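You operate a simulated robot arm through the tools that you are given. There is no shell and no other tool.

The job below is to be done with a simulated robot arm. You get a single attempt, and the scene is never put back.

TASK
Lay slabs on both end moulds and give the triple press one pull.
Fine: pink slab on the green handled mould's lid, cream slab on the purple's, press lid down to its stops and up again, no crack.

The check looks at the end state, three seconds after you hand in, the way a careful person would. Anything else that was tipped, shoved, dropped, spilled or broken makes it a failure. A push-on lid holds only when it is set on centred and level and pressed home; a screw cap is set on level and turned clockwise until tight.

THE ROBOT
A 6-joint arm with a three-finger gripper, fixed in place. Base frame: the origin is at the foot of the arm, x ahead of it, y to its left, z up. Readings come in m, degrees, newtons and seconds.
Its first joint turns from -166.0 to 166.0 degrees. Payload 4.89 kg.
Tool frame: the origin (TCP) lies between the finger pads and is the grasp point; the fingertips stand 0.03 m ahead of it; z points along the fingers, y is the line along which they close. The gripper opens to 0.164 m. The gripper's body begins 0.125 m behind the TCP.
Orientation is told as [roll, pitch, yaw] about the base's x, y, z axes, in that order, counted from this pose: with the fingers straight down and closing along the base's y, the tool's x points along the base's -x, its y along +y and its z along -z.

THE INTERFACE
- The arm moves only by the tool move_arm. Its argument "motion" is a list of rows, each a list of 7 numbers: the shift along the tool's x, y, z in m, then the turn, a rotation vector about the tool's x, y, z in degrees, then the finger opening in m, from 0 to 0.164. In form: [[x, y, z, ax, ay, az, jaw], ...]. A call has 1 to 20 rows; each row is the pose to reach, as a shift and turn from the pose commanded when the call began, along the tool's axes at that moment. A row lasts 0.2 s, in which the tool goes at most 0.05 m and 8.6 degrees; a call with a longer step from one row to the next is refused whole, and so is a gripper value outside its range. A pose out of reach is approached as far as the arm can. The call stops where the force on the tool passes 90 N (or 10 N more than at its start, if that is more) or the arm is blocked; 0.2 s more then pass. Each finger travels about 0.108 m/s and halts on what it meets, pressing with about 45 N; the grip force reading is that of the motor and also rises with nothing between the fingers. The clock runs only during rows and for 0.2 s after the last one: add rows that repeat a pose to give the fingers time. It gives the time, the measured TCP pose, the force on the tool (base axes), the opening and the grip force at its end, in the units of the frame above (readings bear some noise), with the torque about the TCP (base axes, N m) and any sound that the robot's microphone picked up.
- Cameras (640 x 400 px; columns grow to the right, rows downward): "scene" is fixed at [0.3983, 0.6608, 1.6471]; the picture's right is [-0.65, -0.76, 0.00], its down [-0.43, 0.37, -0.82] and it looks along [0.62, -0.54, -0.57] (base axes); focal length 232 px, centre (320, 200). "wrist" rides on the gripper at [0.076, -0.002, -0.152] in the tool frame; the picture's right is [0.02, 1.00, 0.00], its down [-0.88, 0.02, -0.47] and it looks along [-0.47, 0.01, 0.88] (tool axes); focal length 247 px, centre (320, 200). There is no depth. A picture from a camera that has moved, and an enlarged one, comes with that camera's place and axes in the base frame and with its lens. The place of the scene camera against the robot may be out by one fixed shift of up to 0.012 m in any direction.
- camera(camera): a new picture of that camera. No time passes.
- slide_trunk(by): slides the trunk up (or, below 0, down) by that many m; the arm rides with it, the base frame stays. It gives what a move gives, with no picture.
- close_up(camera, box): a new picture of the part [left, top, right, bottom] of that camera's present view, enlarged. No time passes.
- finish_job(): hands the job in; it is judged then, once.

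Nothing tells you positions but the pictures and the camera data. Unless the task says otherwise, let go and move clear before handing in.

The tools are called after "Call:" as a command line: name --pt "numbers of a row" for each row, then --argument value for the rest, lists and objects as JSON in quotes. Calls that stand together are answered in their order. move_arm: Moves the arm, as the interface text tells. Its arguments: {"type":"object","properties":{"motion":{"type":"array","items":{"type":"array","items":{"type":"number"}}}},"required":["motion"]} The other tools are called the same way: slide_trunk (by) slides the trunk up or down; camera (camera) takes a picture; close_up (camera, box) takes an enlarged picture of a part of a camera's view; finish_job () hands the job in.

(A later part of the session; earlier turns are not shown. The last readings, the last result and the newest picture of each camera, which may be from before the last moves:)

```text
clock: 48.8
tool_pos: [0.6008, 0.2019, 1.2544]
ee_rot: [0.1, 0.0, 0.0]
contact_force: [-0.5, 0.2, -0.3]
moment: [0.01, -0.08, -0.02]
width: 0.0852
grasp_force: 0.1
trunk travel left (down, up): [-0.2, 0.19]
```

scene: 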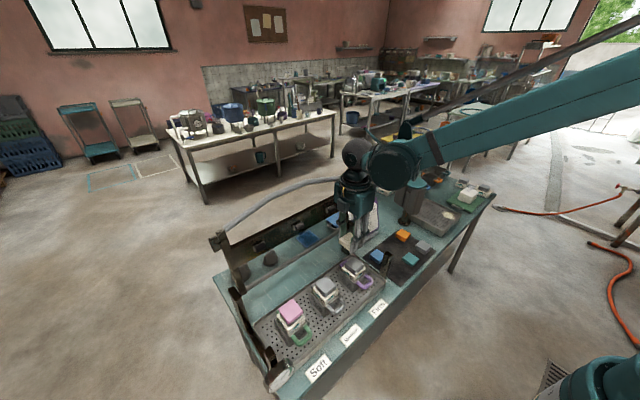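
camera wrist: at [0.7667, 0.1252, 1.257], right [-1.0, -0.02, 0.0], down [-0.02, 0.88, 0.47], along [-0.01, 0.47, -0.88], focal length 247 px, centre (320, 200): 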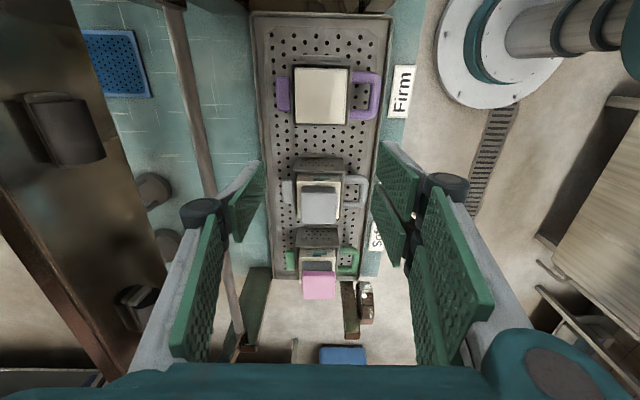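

Call:
move_arm --pt "0 0.02 0 0 -8 0 0.085" --pt "0 0.04 0 0 -16 0 0.085" --pt "0 0.06 0 0 -24 0 0.085" --pt "0 0.08 0 0 -32 0 0.085" --pt "0 0.1 0 0 -40 0 0.085" --pt "0 0.1 0 0 -40 0 0.085"

Call:
camera --camera "wrist"

Call:
camera --camera "scene"

```text
clock: 50.2
tool_pos: [0.6024, 0.3034, 1.2525]
ee_rot: [0.1, -40.1, 0.0]
contact_force: [-0.5, -0.3, 0.0]
moment: [0.0, 0.0, 0.01]
width: 0.085
grasp_force: 0.1
trunk travel left (down, up): [-0.2, 0.19]
```

```text
taken
camera wrist: at [0.4445, 0.301, 1.3194], right [-0.02, 1.0, -0.01], down [0.37, 0.02, 0.93], along [0.93, 0.01, -0.37], focal length 247 px, centre (320, 200)
```

wrist: 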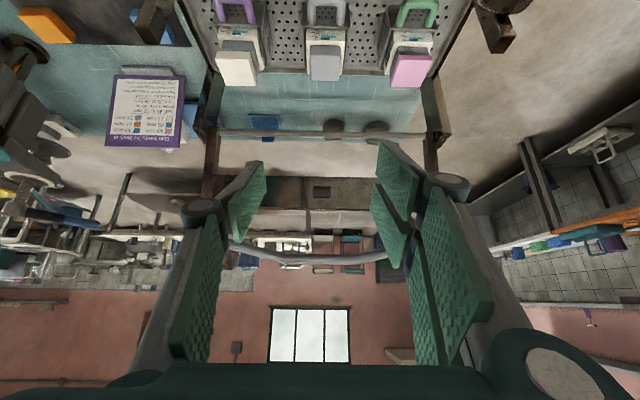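

```text
taken
```

scene: 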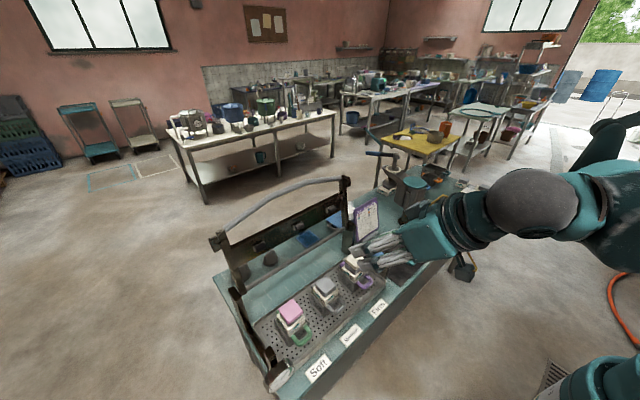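

The wrist camera (inverted) now sees the raised lid: its beam with pads, the arched handle above it, and the hinge rod low down. I'll zoom in and triangulate with a second view.

Call:
close_up --camera "wrist" --box '[180, 90, 480, 280]'

Call:
move_arm --pt "0 0.0 -0.04 0 0 0 0.085" --pt "0.04 0 -0.04 0 0 0 0.085" --pt "0.08 0 -0.04 0 0 0 0.085" --pt "0.08 0 -0.04 0 0 0 0.085"

Call:
camera --camera "wrist"

Call:
close_up --camera "wrist" --box '[180, 60, 480, 250]'

```text
2.11 times, centred on (330, 185) of wrist
camera zoom: at [0.4445, 0.301, 1.3194], right [-0.02, 1.0, -0.01], down [0.37, 0.02, 0.93], along [0.93, 0.01, -0.37], focal length 520 px, centre (299, 232)
```

zoom: 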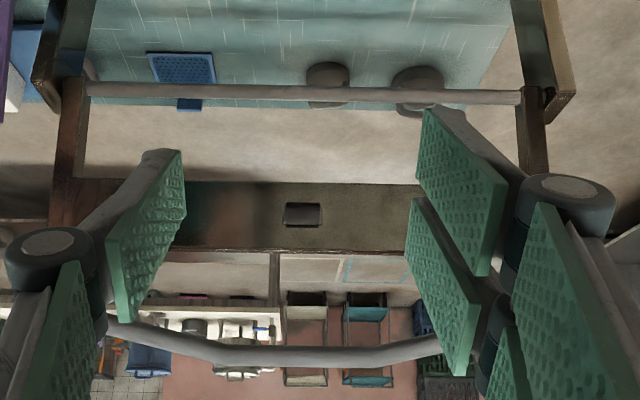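

```text
clock: 51.2
tool_pos: [0.5129, 0.3005, 1.2308]
ee_rot: [0.0, -40.0, 0.1]
contact_force: [0.0, -0.2, 0.7]
moment: [0.05, 0.0, 0.02]
width: 0.085
grasp_force: 0.1
trunk travel left (down, up): [-0.2, 0.19]
```

```text
taken
camera wrist: at [0.3573, 0.2986, 1.2984], right [-0.02, 1.0, -0.01], down [0.37, 0.02, 0.93], along [0.93, 0.01, -0.37], focal length 247 px, centre (320, 200)
```

wrist: 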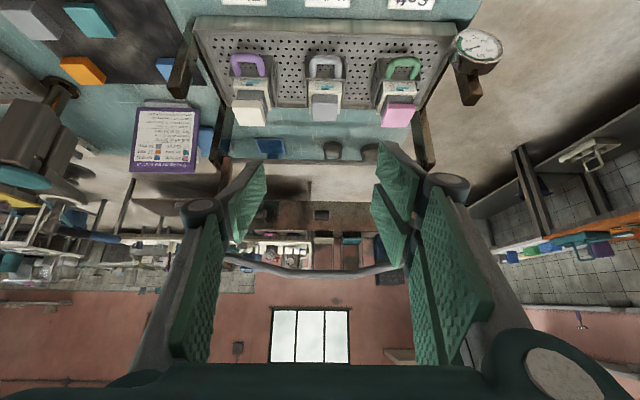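

```text
2.11 times, centred on (330, 155) of wrist
camera zoom: at [0.3573, 0.2986, 1.2984], right [-0.02, 1.0, -0.01], down [0.37, 0.02, 0.93], along [0.93, 0.01, -0.37], focal length 520 px, centre (299, 295)
```

zoom: 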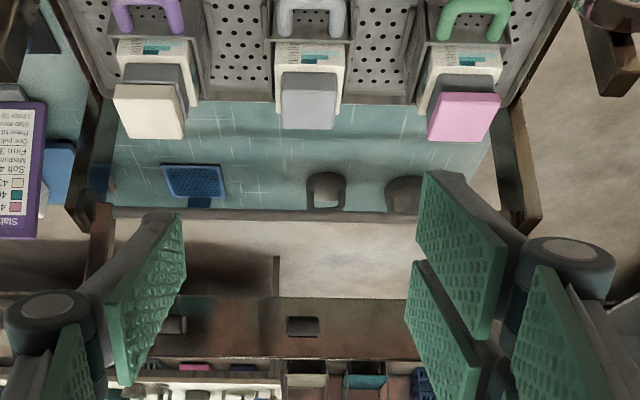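

Call:
close_up --camera "wrist" --box '[220, 130, 420, 290]'

Call:
move_arm --pt "0.0241 0 0.0287 0 0 0 0.12" --pt "0.0482 0 0.0575 0 0 0 0.14" --pt "0.0723 0 0.0862 0 0 0 0.16" --pt "0.0964 0 0.1149 0 0 0 0.164" --pt "0.0964 0 0.1149 0 0 0 0.164"

Call:
camera --camera "wrist"

Call:
close_up --camera "wrist" --box '[160, 130, 480, 360]'

```text
2.50 times, centred on (320, 210) of wrist
camera zoom: at [0.3573, 0.2986, 1.2984], right [-0.02, 1.0, -0.01], down [0.37, 0.02, 0.93], along [0.93, 0.01, -0.37], focal length 617 px, centre (320, 175)
```

zoom: 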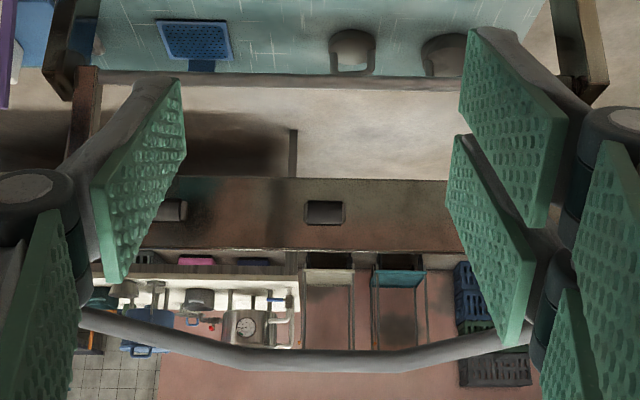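

```text
clock: 52.4
tool_pos: [0.5143, 0.2996, 1.0808]
ee_rot: [0.0, -40.0, 0.1]
contact_force: [-0.7, 1.0, 0.9]
moment: [-0.02, -0.01, -0.07]
width: 0.1639
grasp_force: 0.0
trunk travel left (down, up): [-0.2, 0.19]
```

```text
taken
camera wrist: at [0.3574, 0.2989, 1.1481], right [-0.02, 1.0, -0.01], down [0.37, 0.02, 0.93], along [0.93, 0.01, -0.37], focal length 247 px, centre (320, 200)
```

wrist: 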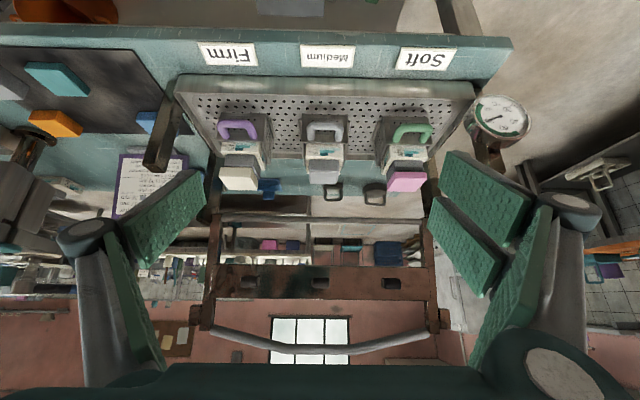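

```text
1.74 times, centred on (320, 245) of wrist
camera zoom: at [0.3574, 0.2989, 1.1481], right [-0.02, 1.0, -0.01], down [0.37, 0.02, 0.93], along [0.93, 0.01, -0.37], focal length 430 px, centre (320, 122)
```

zoom: 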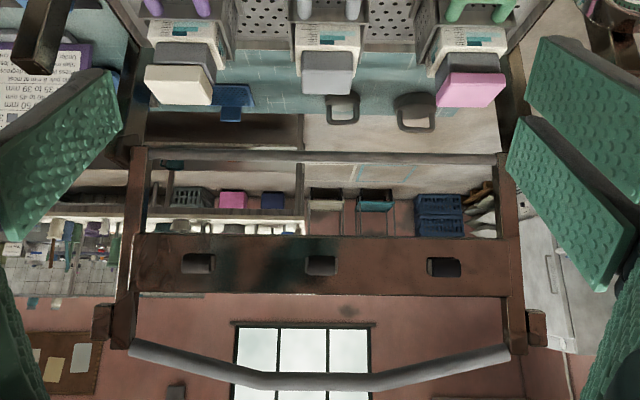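

Good geometry: the hinge rod is at about (x 0.907, z 0.973), and the handle's middle is at about (0.942, y 0.306, z 1.242), so the radius is about 0.272. The bar is about 22 mm thick. I'll keep the tool tilted 40° forward, turn the fingers to straddle the bar, and move to a waypoint up front.

Call:
move_arm --pt "-0.0269 0.0005 -0.0058 0 0 -8.2 0.16" --pt "-0.0539 0.0011 -0.0115 0 0 -16.4 0.15" --pt "-0.0808 0.0016 -0.0173 0 0 -24.6 0.14" --pt "-0.1077 0.0022 -0.0231 0 0 -32.8 0.13" --pt "-0.1346 0.0027 -0.0289 0 0 -41 0.12" --pt "-0.1616 0.0033 -0.0346 0 0 -49.2 0.11" --pt "-0.1885 0.0038 -0.0404 0 0 -57.4 0.1" --pt "-0.2154 0.0044 -0.0462 0 0 -65.6 0.09" --pt "-0.2423 0.0049 -0.052 0 0 -73.8 0.08" --pt "-0.2693 0.0055 -0.0577 0 0 -82 0.08" --pt "-0.2962 0.006 -0.0635 0 0 -90 0.08" --pt "-0.2962 0.006 -0.0635 0 0 -90 0.08"

Call:
camera --camera "wrist"

Call:
camera --camera "scene"

```text
clock: 55.0
tool_pos: [0.7011, 0.3073, 1.3221]
ee_rot: [-39.9, -0.1, 90.1]
contact_force: [1.2, 1.1, 0.3]
moment: [0.01, 0.02, -0.01]
width: 0.08
grasp_force: 0.2
trunk travel left (down, up): [-0.2, 0.19]
```

```text
taken
camera wrist: at [0.6044, 0.2314, 1.4396], right [-0.77, -0.02, -0.64], down [-0.32, 0.88, 0.35], along [0.56, 0.47, -0.68], focal length 247 px, centre (320, 200)
```

wrist: 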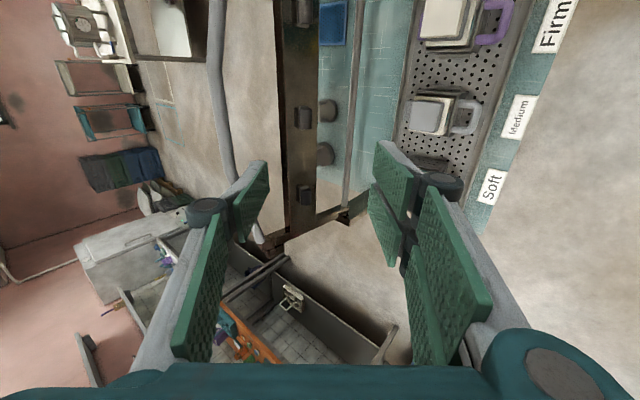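

```text
taken
```

scene: 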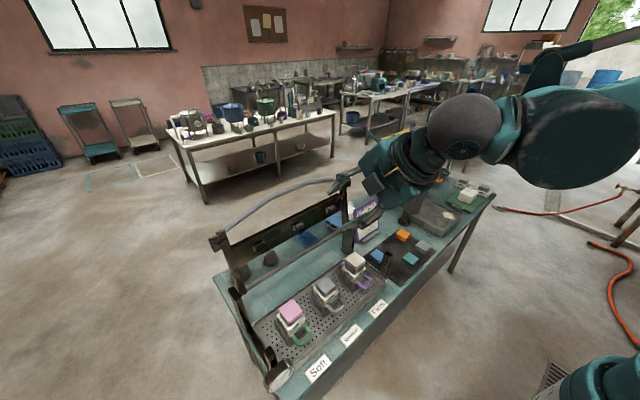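

The bar is visible between and left of the fingers. I'll move to the pre-approach point 10 cm back from the bar along the tool axis.

Call:
move_arm --pt "0 -0.0332 0.0289 0 0 0 0.08" --pt "0 -0.0665 0.0578 0 0 0 0.08" --pt "0 -0.0997 0.0866 0 0 0 0.08" --pt "0 -0.1329 0.1155 0 0 0 0.08" --pt "0 -0.1329 0.1155 0 0 0 0.08"

Call:
camera --camera "wrist"

Call:
close_up --camera "scene" --box '[200, 120, 400, 280]'

```text
clock: 56.2
tool_pos: [0.8765, 0.3065, 1.3216]
ee_rot: [-40.0, 0.0, 90.0]
contact_force: [0.4, 0.6, -0.6]
moment: [-0.01, 0.07, 0.0]
width: 0.0798
grasp_force: 0.0
trunk travel left (down, up): [-0.2, 0.19]
```

```text
taken
camera wrist: at [0.7794, 0.2294, 1.4392], right [-0.77, -0.02, -0.64], down [-0.32, 0.88, 0.35], along [0.56, 0.47, -0.68], focal length 247 px, centre (320, 200)
```

wrist: 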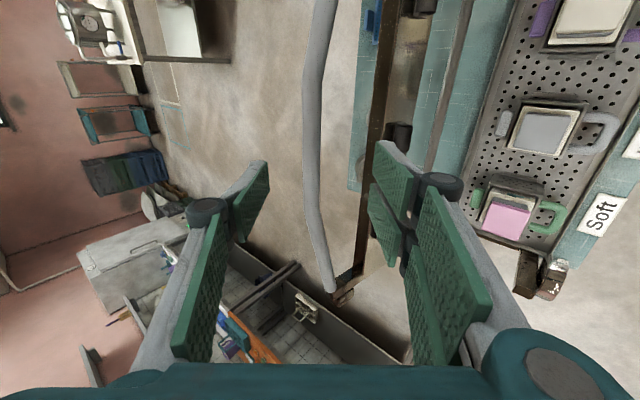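

```text
2.50 times, centred on (300, 200) of scene
camera zoom: at [0.3983, 0.6608, 1.6471], right [-0.65, -0.76, 0.0], down [-0.43, 0.37, -0.82], along [0.62, -0.54, -0.57], focal length 579 px, centre (370, 200)
```

zoom: 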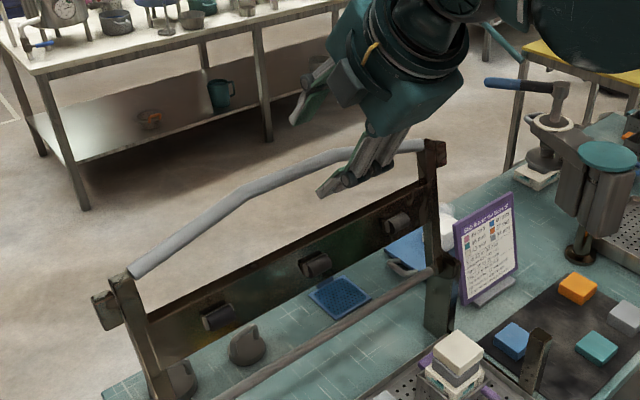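

The bar lies between the fingers' lines, 8 mm off centre. I'll correct and advance part way.

Call:
move_arm --pt "0 -0.008 0 0 0 0 0.08" --pt "0 -0.008 0.03 0 0 0 0.08" --pt "0 -0.008 0.055 0 0 0 0.08" --pt "0 -0.008 0.055 0 0 0 0.08"

Call:
camera --camera "wrist"

Call:
close_up --camera "scene" --box '[250, 120, 370, 220]'

```text
clock: 57.2
tool_pos: [0.9199, 0.3091, 1.2832]
ee_rot: [-40.0, 0.0, 90.1]
contact_force: [1.1, 0.5, -0.3]
moment: [-0.05, 0.06, -0.02]
width: 0.0802
grasp_force: 0.1
trunk travel left (down, up): [-0.2, 0.19]
```

```text
taken
camera wrist: at [0.8221, 0.2324, 1.4004], right [-0.77, -0.02, -0.64], down [-0.32, 0.88, 0.35], along [0.56, 0.47, -0.68], focal length 247 px, centre (320, 200)
```

wrist: 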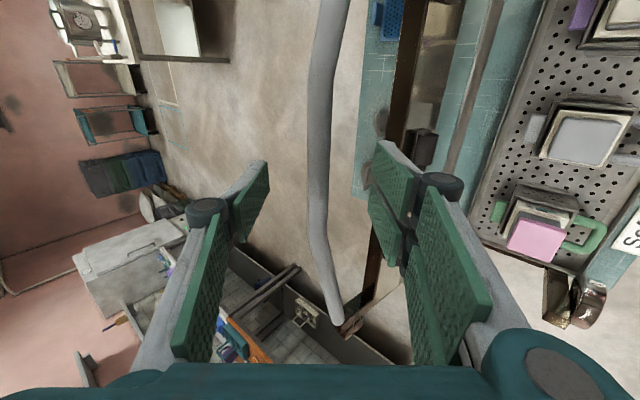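

```text
4.00 times, centred on (310, 170) of scene
camera zoom: at [0.3983, 0.6608, 1.6471], right [-0.65, -0.76, 0.0], down [-0.43, 0.37, -0.82], along [0.62, -0.54, -0.57], focal length 926 px, centre (360, 320)
```

zoom: 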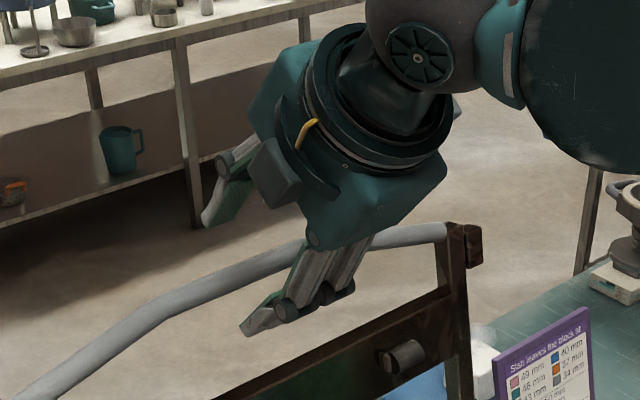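

The bar is centred between the fingers. I'll advance the last 4.5 cm and narrow the fingers loosely around it.

Call:
move_arm --pt "0 0 0.015 0 0 0 0.08" --pt "0 0 0.03 0 0 0 0.08" --pt "0 0 0.045 0 0 0 0.08" --pt "0 0 0.045 0 0 0 0.07" --pt "0 0 0.045 0 0 0 0.055" --pt "0 0 0.045 0 0 0 0.055"

Call:
camera --camera "wrist"

Call:
close_up --camera "scene" --box '[250, 120, 370, 220]'

Call:
close_up --camera "wrist" --box '[220, 100, 420, 240]'

```text
clock: 58.6
tool_pos: [0.9462, 0.3106, 1.2472]
ee_rot: [-40.1, 0.0, 90.0]
contact_force: [0.2, 0.6, 0.0]
moment: [0.0, -0.01, 0.03]
width: 0.0551
grasp_force: 0.0
trunk travel left (down, up): [-0.2, 0.19]
```

```text
taken
camera wrist: at [0.8499, 0.2321, 1.3654], right [-0.77, -0.02, -0.64], down [-0.32, 0.88, 0.35], along [0.56, 0.47, -0.68], focal length 247 px, centre (320, 200)
```

wrist: 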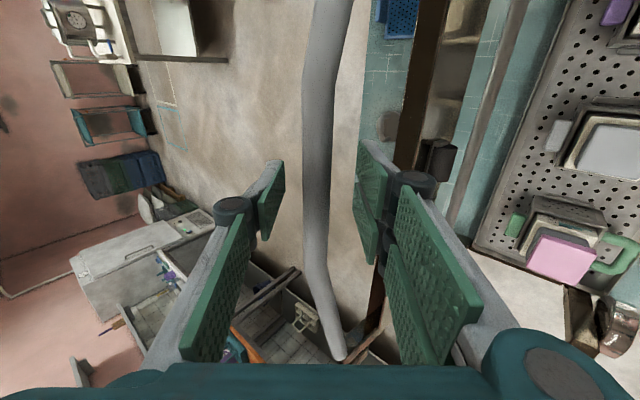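

```text
4.00 times, centred on (310, 170) of scene
camera zoom: at [0.3983, 0.6608, 1.6471], right [-0.65, -0.76, 0.0], down [-0.43, 0.37, -0.82], along [0.62, -0.54, -0.57], focal length 926 px, centre (360, 320)
```

zoom: 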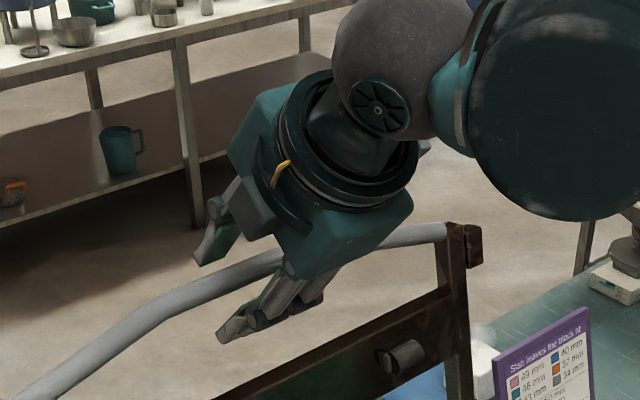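

```text
2.86 times, centred on (320, 170) of wrist
camera zoom: at [0.8499, 0.2321, 1.3654], right [-0.77, -0.02, -0.64], down [-0.32, 0.88, 0.35], along [0.56, 0.47, -0.68], focal length 706 px, centre (320, 286)
```

zoom: 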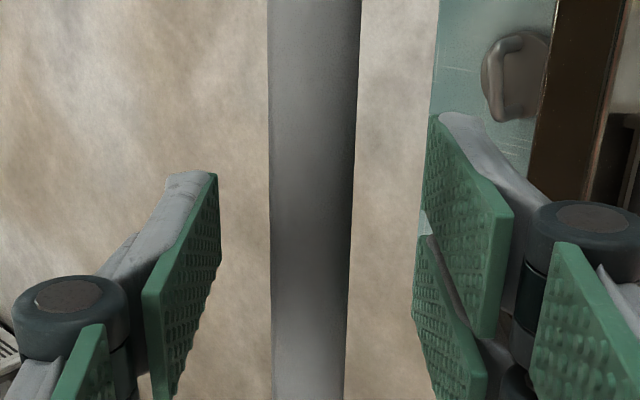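

The bar sits between the pads with clearance. I'll centre it, narrow the fingers loosely (34 mm around the 22 mm bar) and begin drawing the lid forward slowly along its arc about the hinge.

Call:
move_arm --pt "0 -0.0027 0.007 0 0 0 0.045" --pt "0 -0.0027 0.007 0 0 0 0.034" --pt "0 -0.0027 0.007 0 0 0 0.034" --pt "0 0.0047 -0.001 0 0 0 0.034" --pt "0 0.012 -0.009 0 0 0 0.034" --pt "0 0.0208 -0.0173 0 0 0 0.034" --pt "0 0.0298 -0.0252 0 0 0 0.034"

Call:
camera --camera "wrist"

Call:
close_up --camera "scene" --box '[190, 120, 370, 270]'

```text
clock: 60.2
tool_pos: [0.9085, 0.3089, 1.2462]
ee_rot: [-40.0, -0.1, 90.1]
contact_force: [0.6, -0.5, 1.3]
moment: [0.0, 0.01, -0.02]
width: 0.0342
grasp_force: 0.5
trunk travel left (down, up): [-0.2, 0.19]
```

```text
taken
camera wrist: at [0.8117, 0.2313, 1.3638], right [-0.77, -0.02, -0.64], down [-0.32, 0.88, 0.35], along [0.56, 0.47, -0.68], focal length 247 px, centre (320, 200)
```

wrist: 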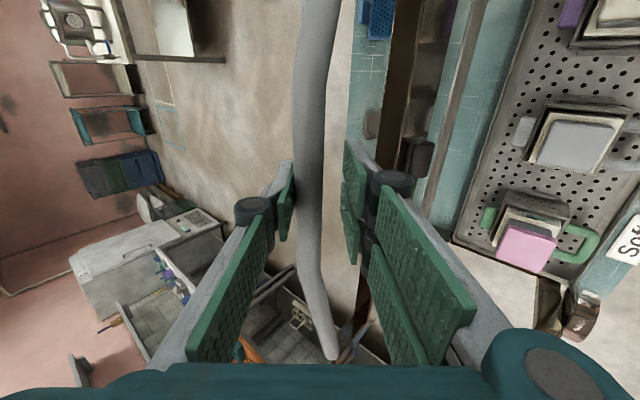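

```text
2.67 times, centred on (280, 195) of scene
camera zoom: at [0.3983, 0.6608, 1.6471], right [-0.65, -0.76, 0.0], down [-0.43, 0.37, -0.82], along [0.62, -0.54, -0.57], focal length 617 px, centre (427, 213)
```

zoom: 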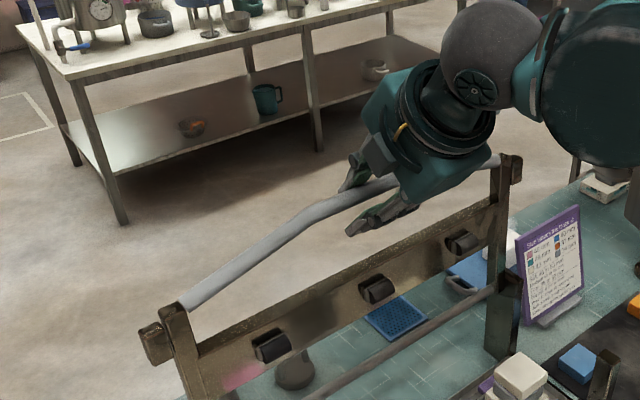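

The lid follows with almost no force. I'll continue past vertical slowly, with less slack so it can't drop.

Call:
move_arm --pt "0 0 0 0 0 0 0.027" --pt "0 0.0093 -0.0074 0 0 0 0.027" --pt "0 0.0189 -0.0146 0 0 0 0.027" --pt "0 0.0288 -0.0212 0 0 0 0.027" --pt "0 0.0391 -0.0273 0 0 0 0.027" --pt "0 0.0496 -0.0331 0 0 0 0.027" --pt "0 0.0603 -0.0385 0 0 0 0.027" --pt "0 0.0712 -0.0432 0 0 0 0.027" --pt "0 0.0823 -0.0476 0 0 0 0.027"

Call:
camera --camera "wrist"

Call:
close_up --camera "scene" --box '[190, 120, 390, 290]'

```text
clock: 62.2
tool_pos: [0.8144, 0.3099, 1.2295]
ee_rot: [-39.9, 0.0, 90.1]
contact_force: [-2.7, 0.3, -1.3]
moment: [0.04, 0.05, -0.11]
width: 0.0287
grasp_force: 1.3
trunk travel left (down, up): [-0.2, 0.19]
```

```text
taken
camera wrist: at [0.7168, 0.233, 1.3478], right [-0.77, -0.02, -0.64], down [-0.32, 0.88, 0.35], along [0.56, 0.47, -0.68], focal length 247 px, centre (320, 200)
```

wrist: 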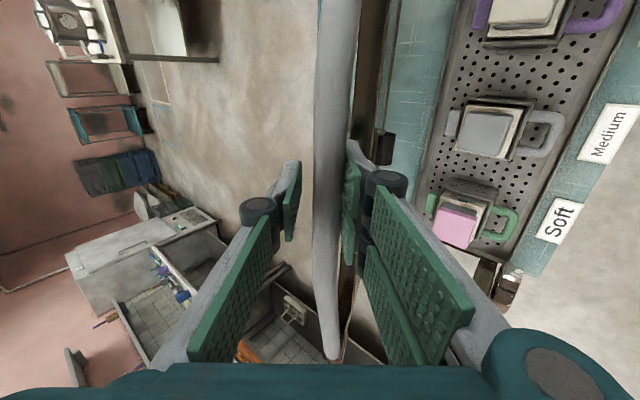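

```text
2.35 times, centred on (290, 205) of scene
camera zoom: at [0.3983, 0.6608, 1.6471], right [-0.65, -0.76, 0.0], down [-0.43, 0.37, -0.82], along [0.62, -0.54, -0.57], focal length 545 px, centre (391, 188)
```

zoom: 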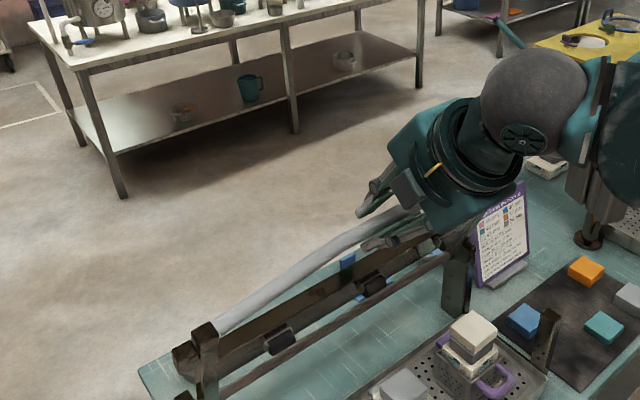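

The lid now leans forward on the near finger with about 3 N. I'll continue lowering at the same slow pace.

Call:
move_arm --pt "0 0.0114 -0.0039 0 0 0 0.027" --pt "0 0.0228 -0.0072 0 0 0 0.027" --pt "0 0.0344 -0.0101 0 0 0 0.027" --pt "0 0.0462 -0.0123 0 0 0 0.027" --pt "0 0.058 -0.0142 0 0 0 0.027" --pt "0 0.0698 -0.0155 0 0 0 0.027" --pt "0 0.0818 -0.0163 0 0 0 0.027" --pt "0 0.0937 -0.0165 0 0 0 0.027" --pt "0 0.1056 -0.0164 0 0 0 0.027" --pt "0 0.1176 -0.0155 0 0 0 0.027" --pt "0 0.1295 -0.0142 0 0 0 0.027" --pt "0 0.1412 -0.0124 0 0 0 0.027"

Call:
camera --camera "wrist"

Call:
close_up --camera "scene" --box '[200, 160, 420, 350]'

```text
clock: 64.8
tool_pos: [0.6985, 0.3105, 1.1498]
ee_rot: [-40.1, 0.0, 90.0]
contact_force: [-5.1, 1.2, -6.2]
moment: [0.01, -0.04, -0.01]
width: 0.03
grasp_force: 2.6
trunk travel left (down, up): [-0.2, 0.19]
```

```text
taken
camera wrist: at [0.6013, 0.2334, 1.2675], right [-0.77, -0.02, -0.64], down [-0.32, 0.88, 0.35], along [0.56, 0.47, -0.68], focal length 247 px, centre (320, 200)
```

wrist: 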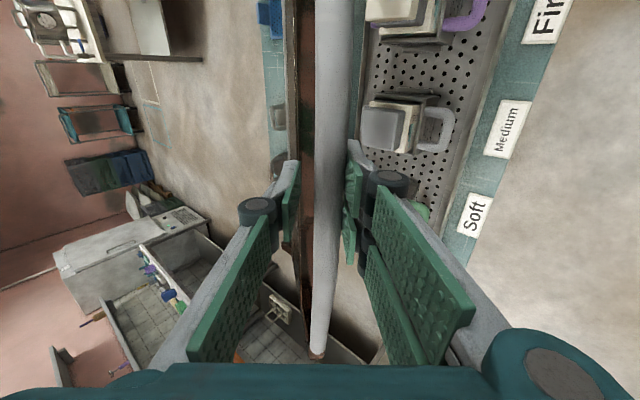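

```text
2.11 times, centred on (310, 255) of scene
camera zoom: at [0.3983, 0.6608, 1.6471], right [-0.65, -0.76, 0.0], down [-0.43, 0.37, -0.82], along [0.62, -0.54, -0.57], focal length 487 px, centre (341, 84)
```

zoom: 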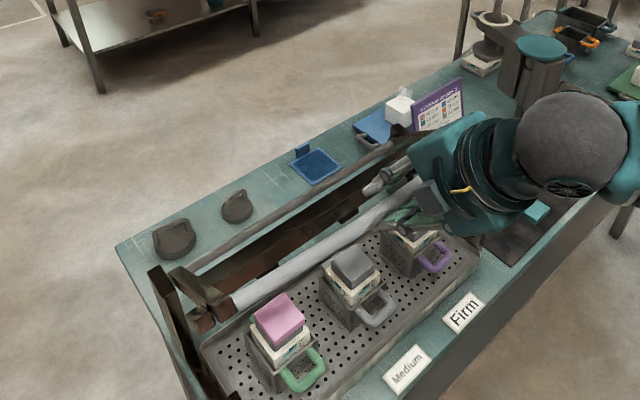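

Call:
close_up --camera "wrist" --box '[220, 100, 420, 240]'

```text
2.86 times, centred on (320, 170) of wrist
camera zoom: at [0.6013, 0.2334, 1.2675], right [-0.77, -0.02, -0.64], down [-0.32, 0.88, 0.35], along [0.56, 0.47, -0.68], focal length 706 px, centre (320, 286)
```

zoom: 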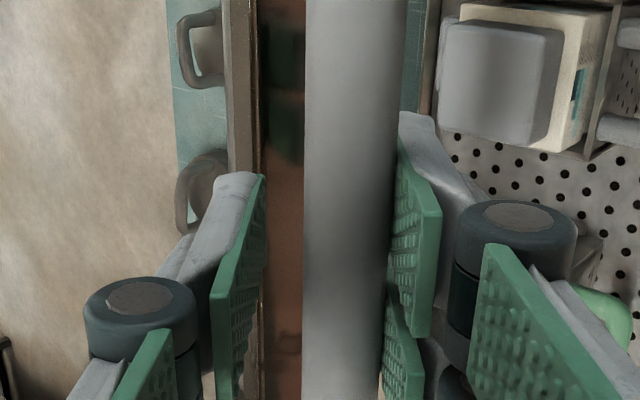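

The bar is still well within the pads, which measure it at about 20 mm. I'll continue to about 15° above the stops.

Call:
move_arm --pt "0 0.0117 0.0023 0 0 0 0.027" --pt "0 0.0234 0.0052 0 0 0 0.027" --pt "0 0.0348 0.0085 0 0 0 0.027" --pt "0 0.0461 0.0124 0 0 0 0.027" --pt "0 0.0573 0.0167 0 0 0 0.027" --pt "0 0.0682 0.0215 0 0 0 0.027" --pt "0 0.079 0.0267 0 0 0 0.027" --pt "0 0.0895 0.0325 0 0 0 0.027" --pt "0 0.0996 0.0387 0 0 0 0.027" --pt "0 0.1096 0.0453 0 0 0 0.027"

Call:
camera --camera "wrist"

Call:
close_up --camera "wrist" --box '[220, 100, 420, 240]'

Call:
close_up --camera "scene" --box '[200, 200, 420, 390]'

```text
clock: 67.0
tool_pos: [0.6442, 0.3091, 1.0425]
ee_rot: [-40.0, 0.0, 90.1]
contact_force: [-4.2, -0.1, -7.9]
moment: [-0.17, -0.11, 0.12]
width: 0.0306
grasp_force: 4.7
trunk travel left (down, up): [-0.2, 0.19]
```

```text
taken
camera wrist: at [0.5463, 0.2322, 1.1609], right [-0.77, -0.02, -0.64], down [-0.32, 0.88, 0.35], along [0.56, 0.47, -0.68], focal length 247 px, centre (320, 200)
```

wrist: 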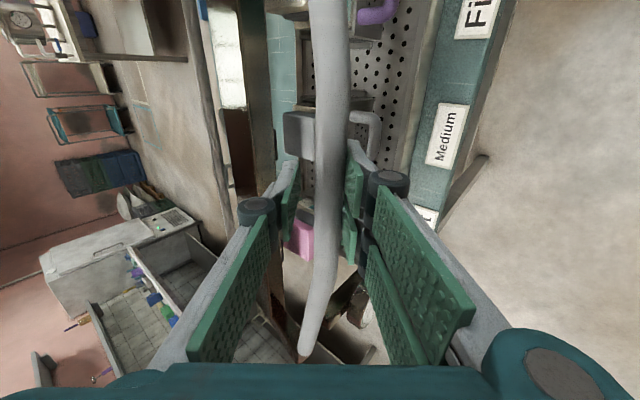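

```text
2.86 times, centred on (320, 170) of wrist
camera zoom: at [0.5463, 0.2322, 1.1609], right [-0.77, -0.02, -0.64], down [-0.32, 0.88, 0.35], along [0.56, 0.47, -0.68], focal length 706 px, centre (320, 286)
```

zoom: 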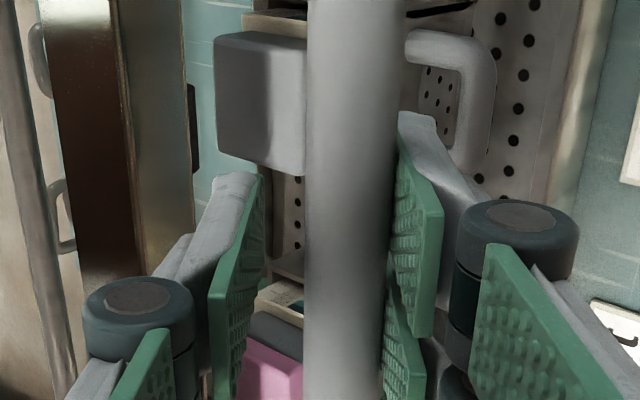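

```text
2.11 times, centred on (310, 295) of scene
camera zoom: at [0.3983, 0.6608, 1.6471], right [-0.65, -0.76, 0.0], down [-0.43, 0.37, -0.82], along [0.62, -0.54, -0.57], focal length 487 px, centre (341, 0)
```

zoom: 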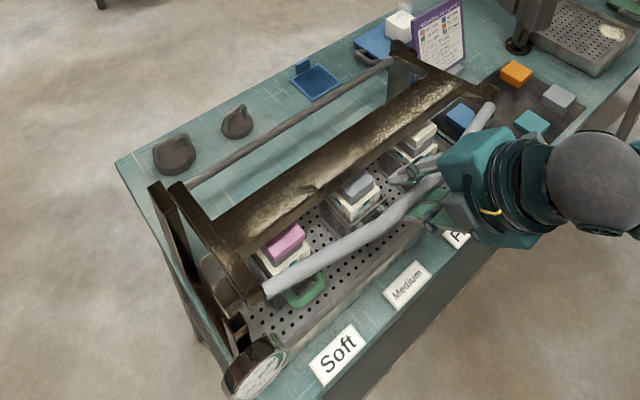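

About 15° left. I'll ease down slower until the pads near the slabs.

Call:
move_arm --pt "0 0.0048 0.0035 0 0 0 0.027" --pt "0 0.0096 0.0071 0 0 0 0.027" --pt "0 0.0143 0.0108 0 0 0 0.027" --pt "0 0.0189 0.0146 0 0 0 0.027" --pt "0 0.0234 0.0186 0 0 0 0.027" --pt "0 0.0279 0.0226 0 0 0 0.027" --pt "0 0.0323 0.0266 0 0 0 0.027" --pt "0 0.0366 0.0307 0 0 0 0.027"

Call:
close_up --camera "wrist" --box '[220, 100, 420, 240]'

Call:
close_up --camera "scene" --box '[220, 220, 400, 390]'

Call:
camera --camera "wrist"

```text
clock: 68.8
tool_pos: [0.6356, 0.3079, 0.9974]
ee_rot: [-40.1, 0.0, 90.2]
contact_force: [-2.0, 0.5, -3.1]
moment: [-0.12, -0.01, 0.01]
width: 0.0283
grasp_force: 2.1
trunk travel left (down, up): [-0.2, 0.19]
```

```text
2.86 times, centred on (320, 170) of wrist
camera zoom: at [0.5391, 0.2326, 1.1147], right [-0.77, -0.02, -0.64], down [-0.32, 0.88, 0.35], along [0.56, 0.47, -0.68], focal length 706 px, centre (320, 286)
```

zoom: 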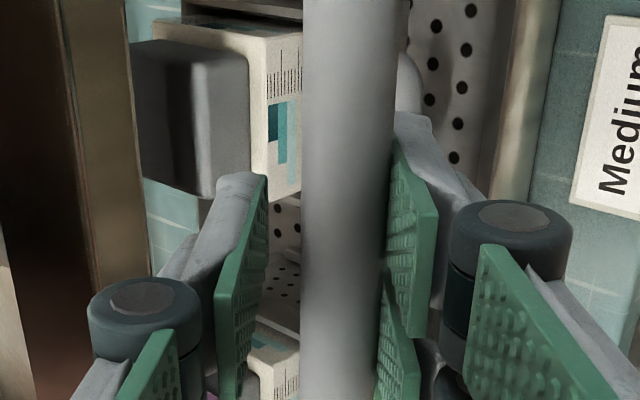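

```text
2.35 times, centred on (310, 305) of scene
camera zoom: at [0.3983, 0.6608, 1.6471], right [-0.65, -0.76, 0.0], down [-0.43, 0.37, -0.82], along [0.62, -0.54, -0.57], focal length 545 px, centre (344, -47)
```

zoom: 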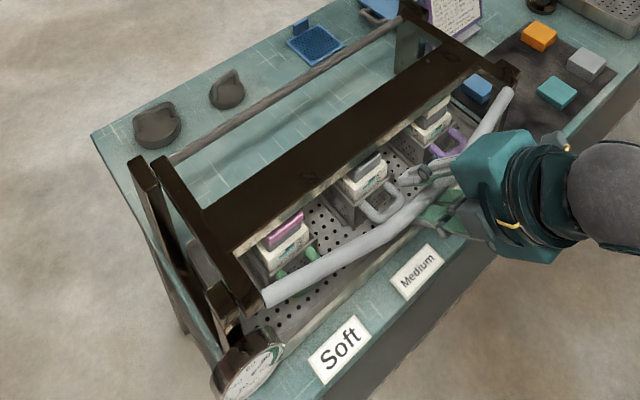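

```text
taken
camera wrist: at [0.5391, 0.2326, 1.1147], right [-0.77, -0.02, -0.64], down [-0.32, 0.88, 0.35], along [0.56, 0.47, -0.68], focal length 247 px, centre (320, 200)
```

wrist: 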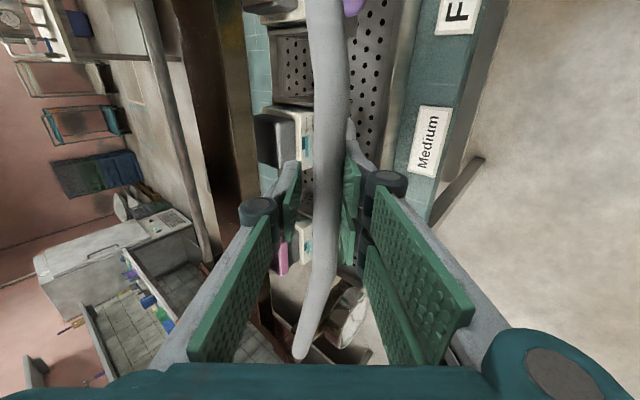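

The lid's load has eased, so a pad is likely touching the cream slab. For a better downward push I'll tilt the tool 18° further forward about the bar.

Call:
move_arm --pt "0 0 0 4.5 0 0 0.028" --pt "0 0 0 9 0 0 0.028" --pt "0 0 0 13.5 0 0 0.028" --pt "0 0 0 18 0 0 0.028" --pt "0 0 0 18 0 0 0.028"

Call:
camera --camera "wrist"

Call:
camera --camera "scene"

Call:
close_up --camera "wrist" --box '[220, 100, 420, 240]'

```text
clock: 70.0
tool_pos: [0.6367, 0.3097, 1.0019]
ee_rot: [-57.8, 0.0, 90.0]
contact_force: [-9.4, -2.6, -9.0]
moment: [-0.1, 0.03, 0.16]
width: 0.0329
grasp_force: 6.2
out of reach, approached as far as the arm can: row 4, 5
trunk travel left (down, up): [-0.2, 0.19]
```

```text
taken
camera wrist: at [0.5081, 0.2332, 1.0843], right [-0.53, -0.02, -0.85], down [-0.41, 0.88, 0.23], along [0.74, 0.47, -0.48], focal length 247 px, centre (320, 200)
```

wrist: 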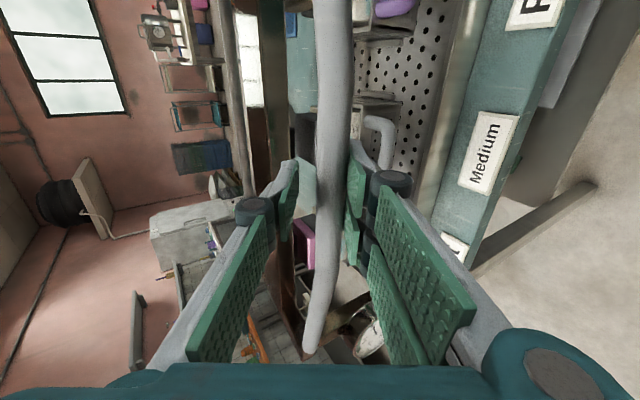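

```text
taken
```

scene: 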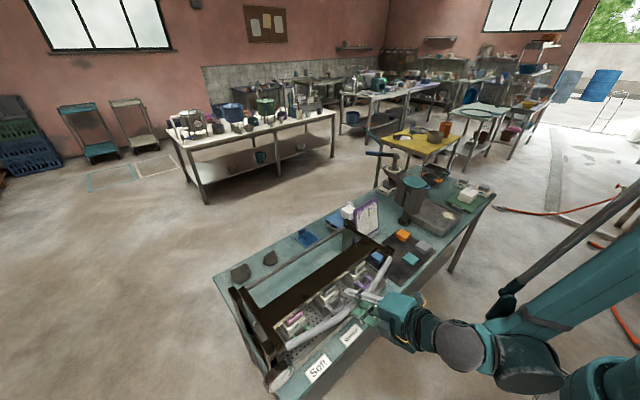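

```text
2.86 times, centred on (320, 170) of wrist
camera zoom: at [0.5081, 0.2332, 1.0843], right [-0.53, -0.02, -0.85], down [-0.41, 0.88, 0.23], along [0.74, 0.47, -0.48], focal length 706 px, centre (320, 286)
```

zoom: 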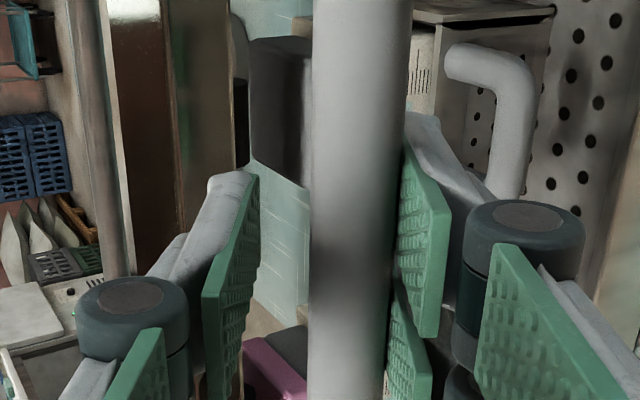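

That tilt is at the arm's inner limit. I'll go back to about 45°, clamp the bar there, and then press straight down.

Call:
move_arm --pt "0 0 0 -4.5 0 0 0.028" --pt "0 0 0 -9 0 0 0.028" --pt "0 0 0 -13 0 0 0.028" --pt "0 0 0 -13 0 0 0.028"

Call:
close_up --camera "wrist" --box '[220, 100, 420, 240]'

Call:
close_up --camera "scene" --box '[220, 230, 400, 390]'

```text
clock: 71.0
tool_pos: [0.6356, 0.3103, 1.0019]
ee_rot: [-44.9, 0.1, 90.0]
contact_force: [-5.7, -1.8, -8.6]
moment: [-0.11, -0.04, 0.12]
width: 0.0322
grasp_force: 5.0
trunk travel left (down, up): [-0.2, 0.19]
```

```text
2.86 times, centred on (320, 170) of wrist
camera zoom: at [0.5294, 0.2335, 1.1109], right [-0.71, -0.02, -0.71], down [-0.35, 0.88, 0.32], along [0.61, 0.47, -0.63], focal length 706 px, centre (320, 286)
```

zoom: 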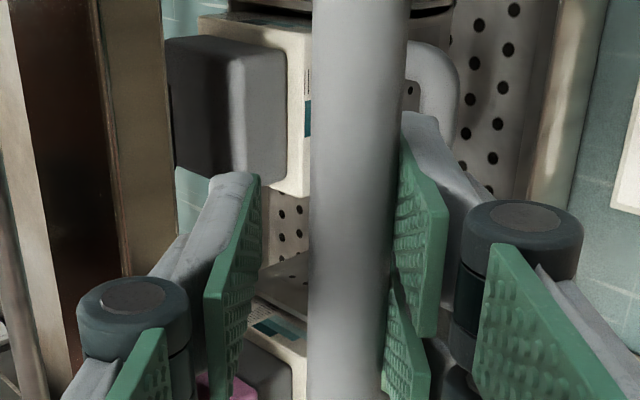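

```text
2.50 times, centred on (310, 310) of scene
camera zoom: at [0.3983, 0.6608, 1.6471], right [-0.65, -0.76, 0.0], down [-0.43, 0.37, -0.82], along [0.62, -0.54, -0.57], focal length 579 px, centre (345, -75)
```

zoom: 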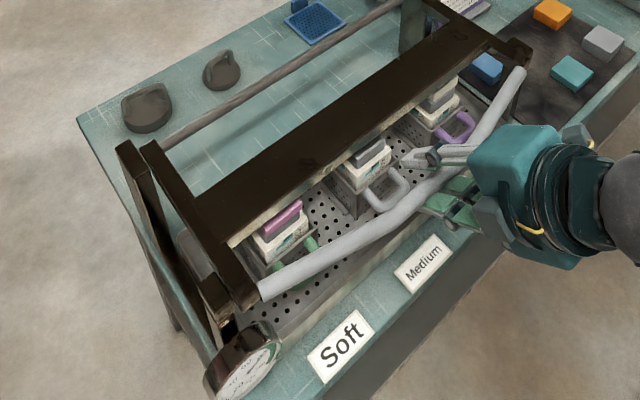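

I'll clamp the bar while shifting so the lid isn't raised.

Call:
move_arm --pt "0 0.003 0 0 0 0 0.026" --pt "0 0.006 0 0 0 0 0.02" --pt "0 0.006 0 0 0 0 0.012" --pt "0 0.006 0 0 0 0 0.012"

Call:
close_up --camera "wrist" --box '[220, 100, 420, 240]'

```text
clock: 72.0
tool_pos: [0.6295, 0.3098, 0.997]
ee_rot: [-45.0, 0.0, 90.2]
contact_force: [-21.6, 3.0, -9.3]
moment: [0.02, 0.22, 0.33]
width: 0.0182
grasp_force: 44.8
trunk travel left (down, up): [-0.2, 0.19]
```

```text
2.86 times, centred on (320, 170) of wrist
camera zoom: at [0.5237, 0.2324, 1.1063], right [-0.71, -0.02, -0.71], down [-0.35, 0.88, 0.32], along [0.62, 0.47, -0.63], focal length 706 px, centre (320, 286)
```

zoom: 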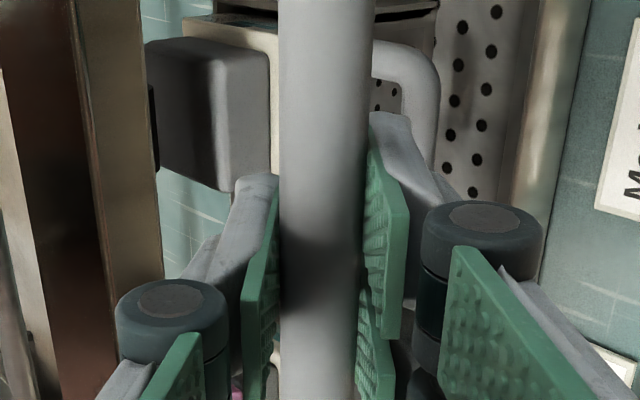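

The bar is clamped at 18 mm. I'll press down in small steps and watch the forces.

Call:
move_arm --pt "0 0.0021 0.0007 0 0 0 0.012" --pt "0 0.0035 0.0021 0 0 0 0.012" --pt "0 0.0049 0.0035 0 0 0 0.012" --pt "0 0.0064 0.0049 0 0 0 0.012"

Call:
close_up --camera "scene" --box '[220, 230, 400, 390]'

```text
clock: 73.0
tool_pos: [0.6303, 0.3094, 0.9905]
ee_rot: [-45.1, 0.0, 90.0]
contact_force: [-27.9, -18.0, -9.1]
moment: [-0.18, -0.03, 0.48]
width: 0.0185
grasp_force: 45.3
trunk travel left (down, up): [-0.2, 0.19]
```

```text
2.50 times, centred on (310, 310) of scene
camera zoom: at [0.3983, 0.6608, 1.6471], right [-0.65, -0.76, 0.0], down [-0.43, 0.37, -0.82], along [0.62, -0.54, -0.57], focal length 579 px, centre (345, -75)
```

zoom: 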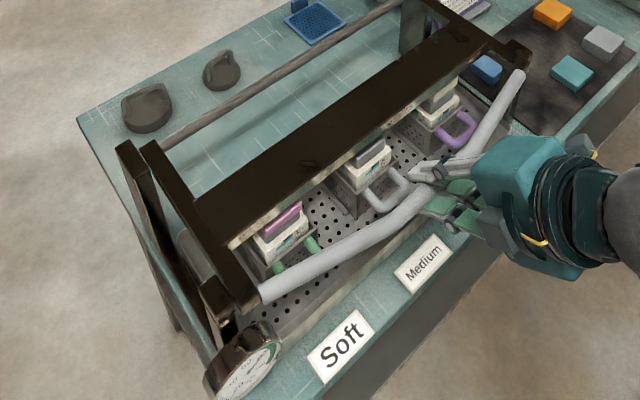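

The clamp builds up side force, so I'll loosen to 24 mm and let the fingers slide, then keep lowering. The bar should have about 30 mm to go to the stops.

Call:
move_arm --pt "0 0 0 0 0 0 0.024" --pt "0 0 0 0 0 0 0.024" --pt "0 0.0018 0.0018 0 0 0 0.024" --pt "0 0.0035 0.0035 0 0 0 0.024" --pt "0 0.0053 0.0053 0 0 0 0.024" --pt "0 0.0071 0.0071 0 0 0 0.024" --pt "0 0.0088 0.0088 0 0 0 0.024"

Call:
close_up --camera "scene" --box '[220, 230, 400, 390]'

Call:
close_up --camera "wrist" --box '[220, 100, 420, 240]'

```text
clock: 74.6
tool_pos: [0.6316, 0.3093, 0.977]
ee_rot: [-45.0, -0.1, 90.1]
contact_force: [6.4, 1.2, 11.4]
moment: [-0.09, 0.02, -0.01]
width: 0.0287
grasp_force: 5.9
trunk travel left (down, up): [-0.2, 0.19]
```

```text
2.50 times, centred on (310, 310) of scene
camera zoom: at [0.3983, 0.6608, 1.6471], right [-0.65, -0.76, 0.0], down [-0.43, 0.37, -0.82], along [0.62, -0.54, -0.57], focal length 579 px, centre (345, -75)
```

zoom: 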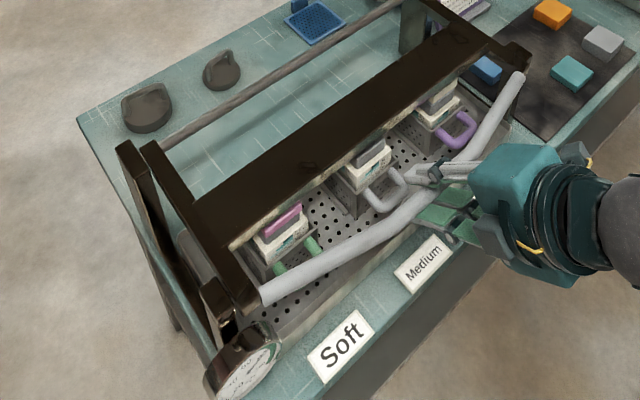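

```text
2.86 times, centred on (320, 170) of wrist
camera zoom: at [0.5247, 0.2333, 1.0851], right [-0.71, -0.02, -0.71], down [-0.35, 0.88, 0.32], along [0.62, 0.47, -0.63], focal length 706 px, centre (320, 286)
```

zoom: 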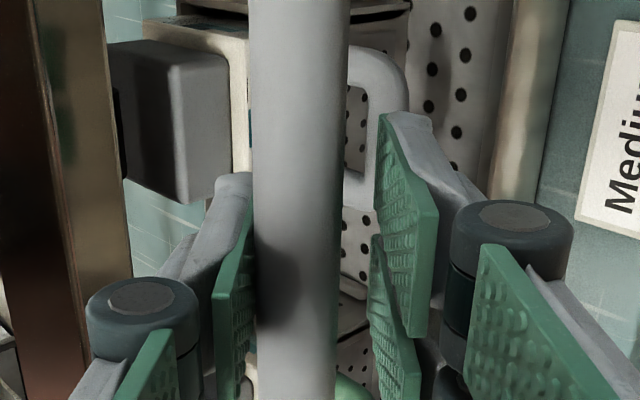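

The upper finger now presses on the bar with 11 N of resistance, so the pad is on the slab. I'll continue pressing gradually.

Call:
move_arm --pt "0 0.0014 0.0014 0 0 0 0.02" --pt "0 0.0028 0.0028 0 0 0 0.02" --pt "0 0.0042 0.0042 0 0 0 0.02" --pt "0 0.0057 0.0057 0 0 0 0.02"

Call:
close_up --camera "wrist" --box '[220, 100, 420, 240]'

Call:
close_up --camera "scene" --box '[220, 260, 320, 390]'

```text
clock: 75.6
tool_pos: [0.6308, 0.3099, 0.9696]
ee_rot: [-45.1, 0.0, 90.0]
contact_force: [21.7, -1.1, 39.2]
moment: [-0.09, 0.2, 0.01]
width: 0.0373
grasp_force: 21.1
trunk travel left (down, up): [-0.2, 0.19]
```

```text
2.86 times, centred on (320, 170) of wrist
camera zoom: at [0.5248, 0.2329, 1.0784], right [-0.71, -0.02, -0.71], down [-0.35, 0.88, 0.32], along [0.62, 0.47, -0.63], focal length 706 px, centre (320, 286)
```

zoom: 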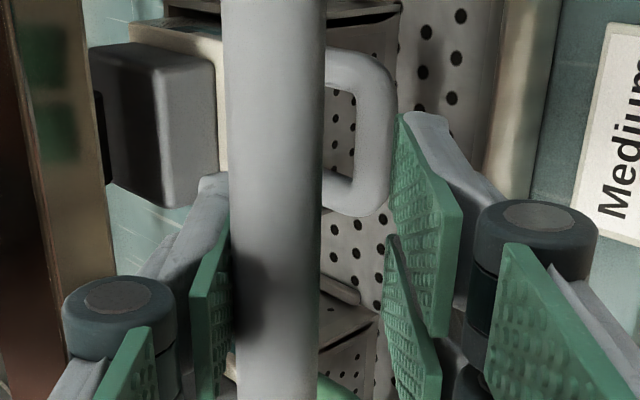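

```text
3.08 times, centred on (270, 325) of scene
camera zoom: at [0.3983, 0.6608, 1.6471], right [-0.65, -0.76, 0.0], down [-0.43, 0.37, -0.82], along [0.62, -0.54, -0.57], focal length 712 px, centre (474, -185)
```

zoom: 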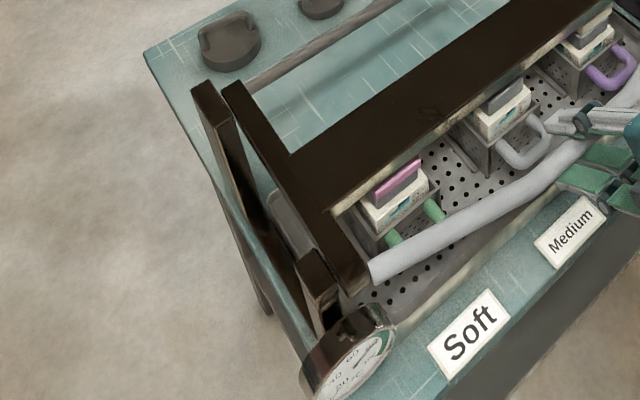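

The fingers are being forced open (45 N motor limit), so they can't press hard enough this way. I'll release, back out along the tool axis, and press the bar from straight above with closed fingers instead.

Call:
move_arm --pt "0 0 0 0 0 0 0.05" --pt "0 0 0 0 0 0 0.065" --pt "0 0 -0.01 0 0 0 0.065" --pt "0 0 -0.03 0 0 0 0.065" --pt "0 0 -0.06 0 0 0 0.065" --pt "0 0 -0.09 0 0 0 0.065" --pt "0 0 -0.12 0 0 0 0.065"

Call:
camera --camera "wrist"

Call:
close_up --camera "scene" --box '[220, 230, 400, 390]'

```text
clock: 77.2
tool_pos: [0.5432, 0.3126, 1.0554]
ee_rot: [-44.9, 0.0, 90.1]
contact_force: [0.8, 0.3, 0.0]
moment: [-0.05, 0.09, -0.06]
width: 0.0651
grasp_force: 0.0
trunk travel left (down, up): [-0.2, 0.19]
```

```text
taken
camera wrist: at [0.4372, 0.236, 1.1651], right [-0.71, -0.02, -0.71], down [-0.35, 0.88, 0.32], along [0.62, 0.47, -0.63], focal length 247 px, centre (320, 200)
```

wrist: 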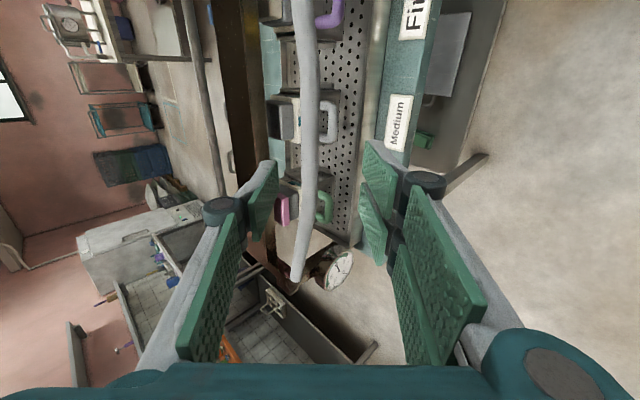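

```text
2.50 times, centred on (310, 310) of scene
camera zoom: at [0.3983, 0.6608, 1.6471], right [-0.65, -0.76, 0.0], down [-0.43, 0.37, -0.82], along [0.62, -0.54, -0.57], focal length 579 px, centre (345, -75)
```

zoom: 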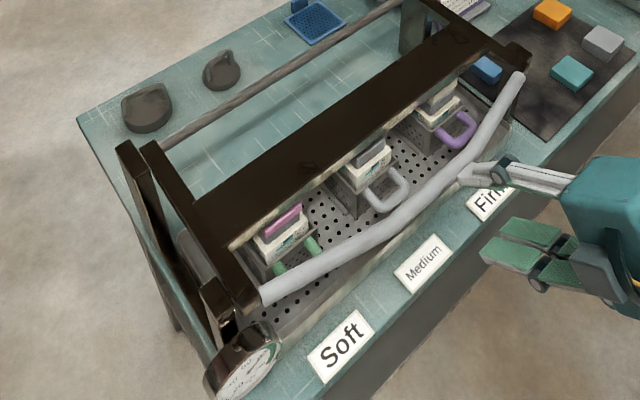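

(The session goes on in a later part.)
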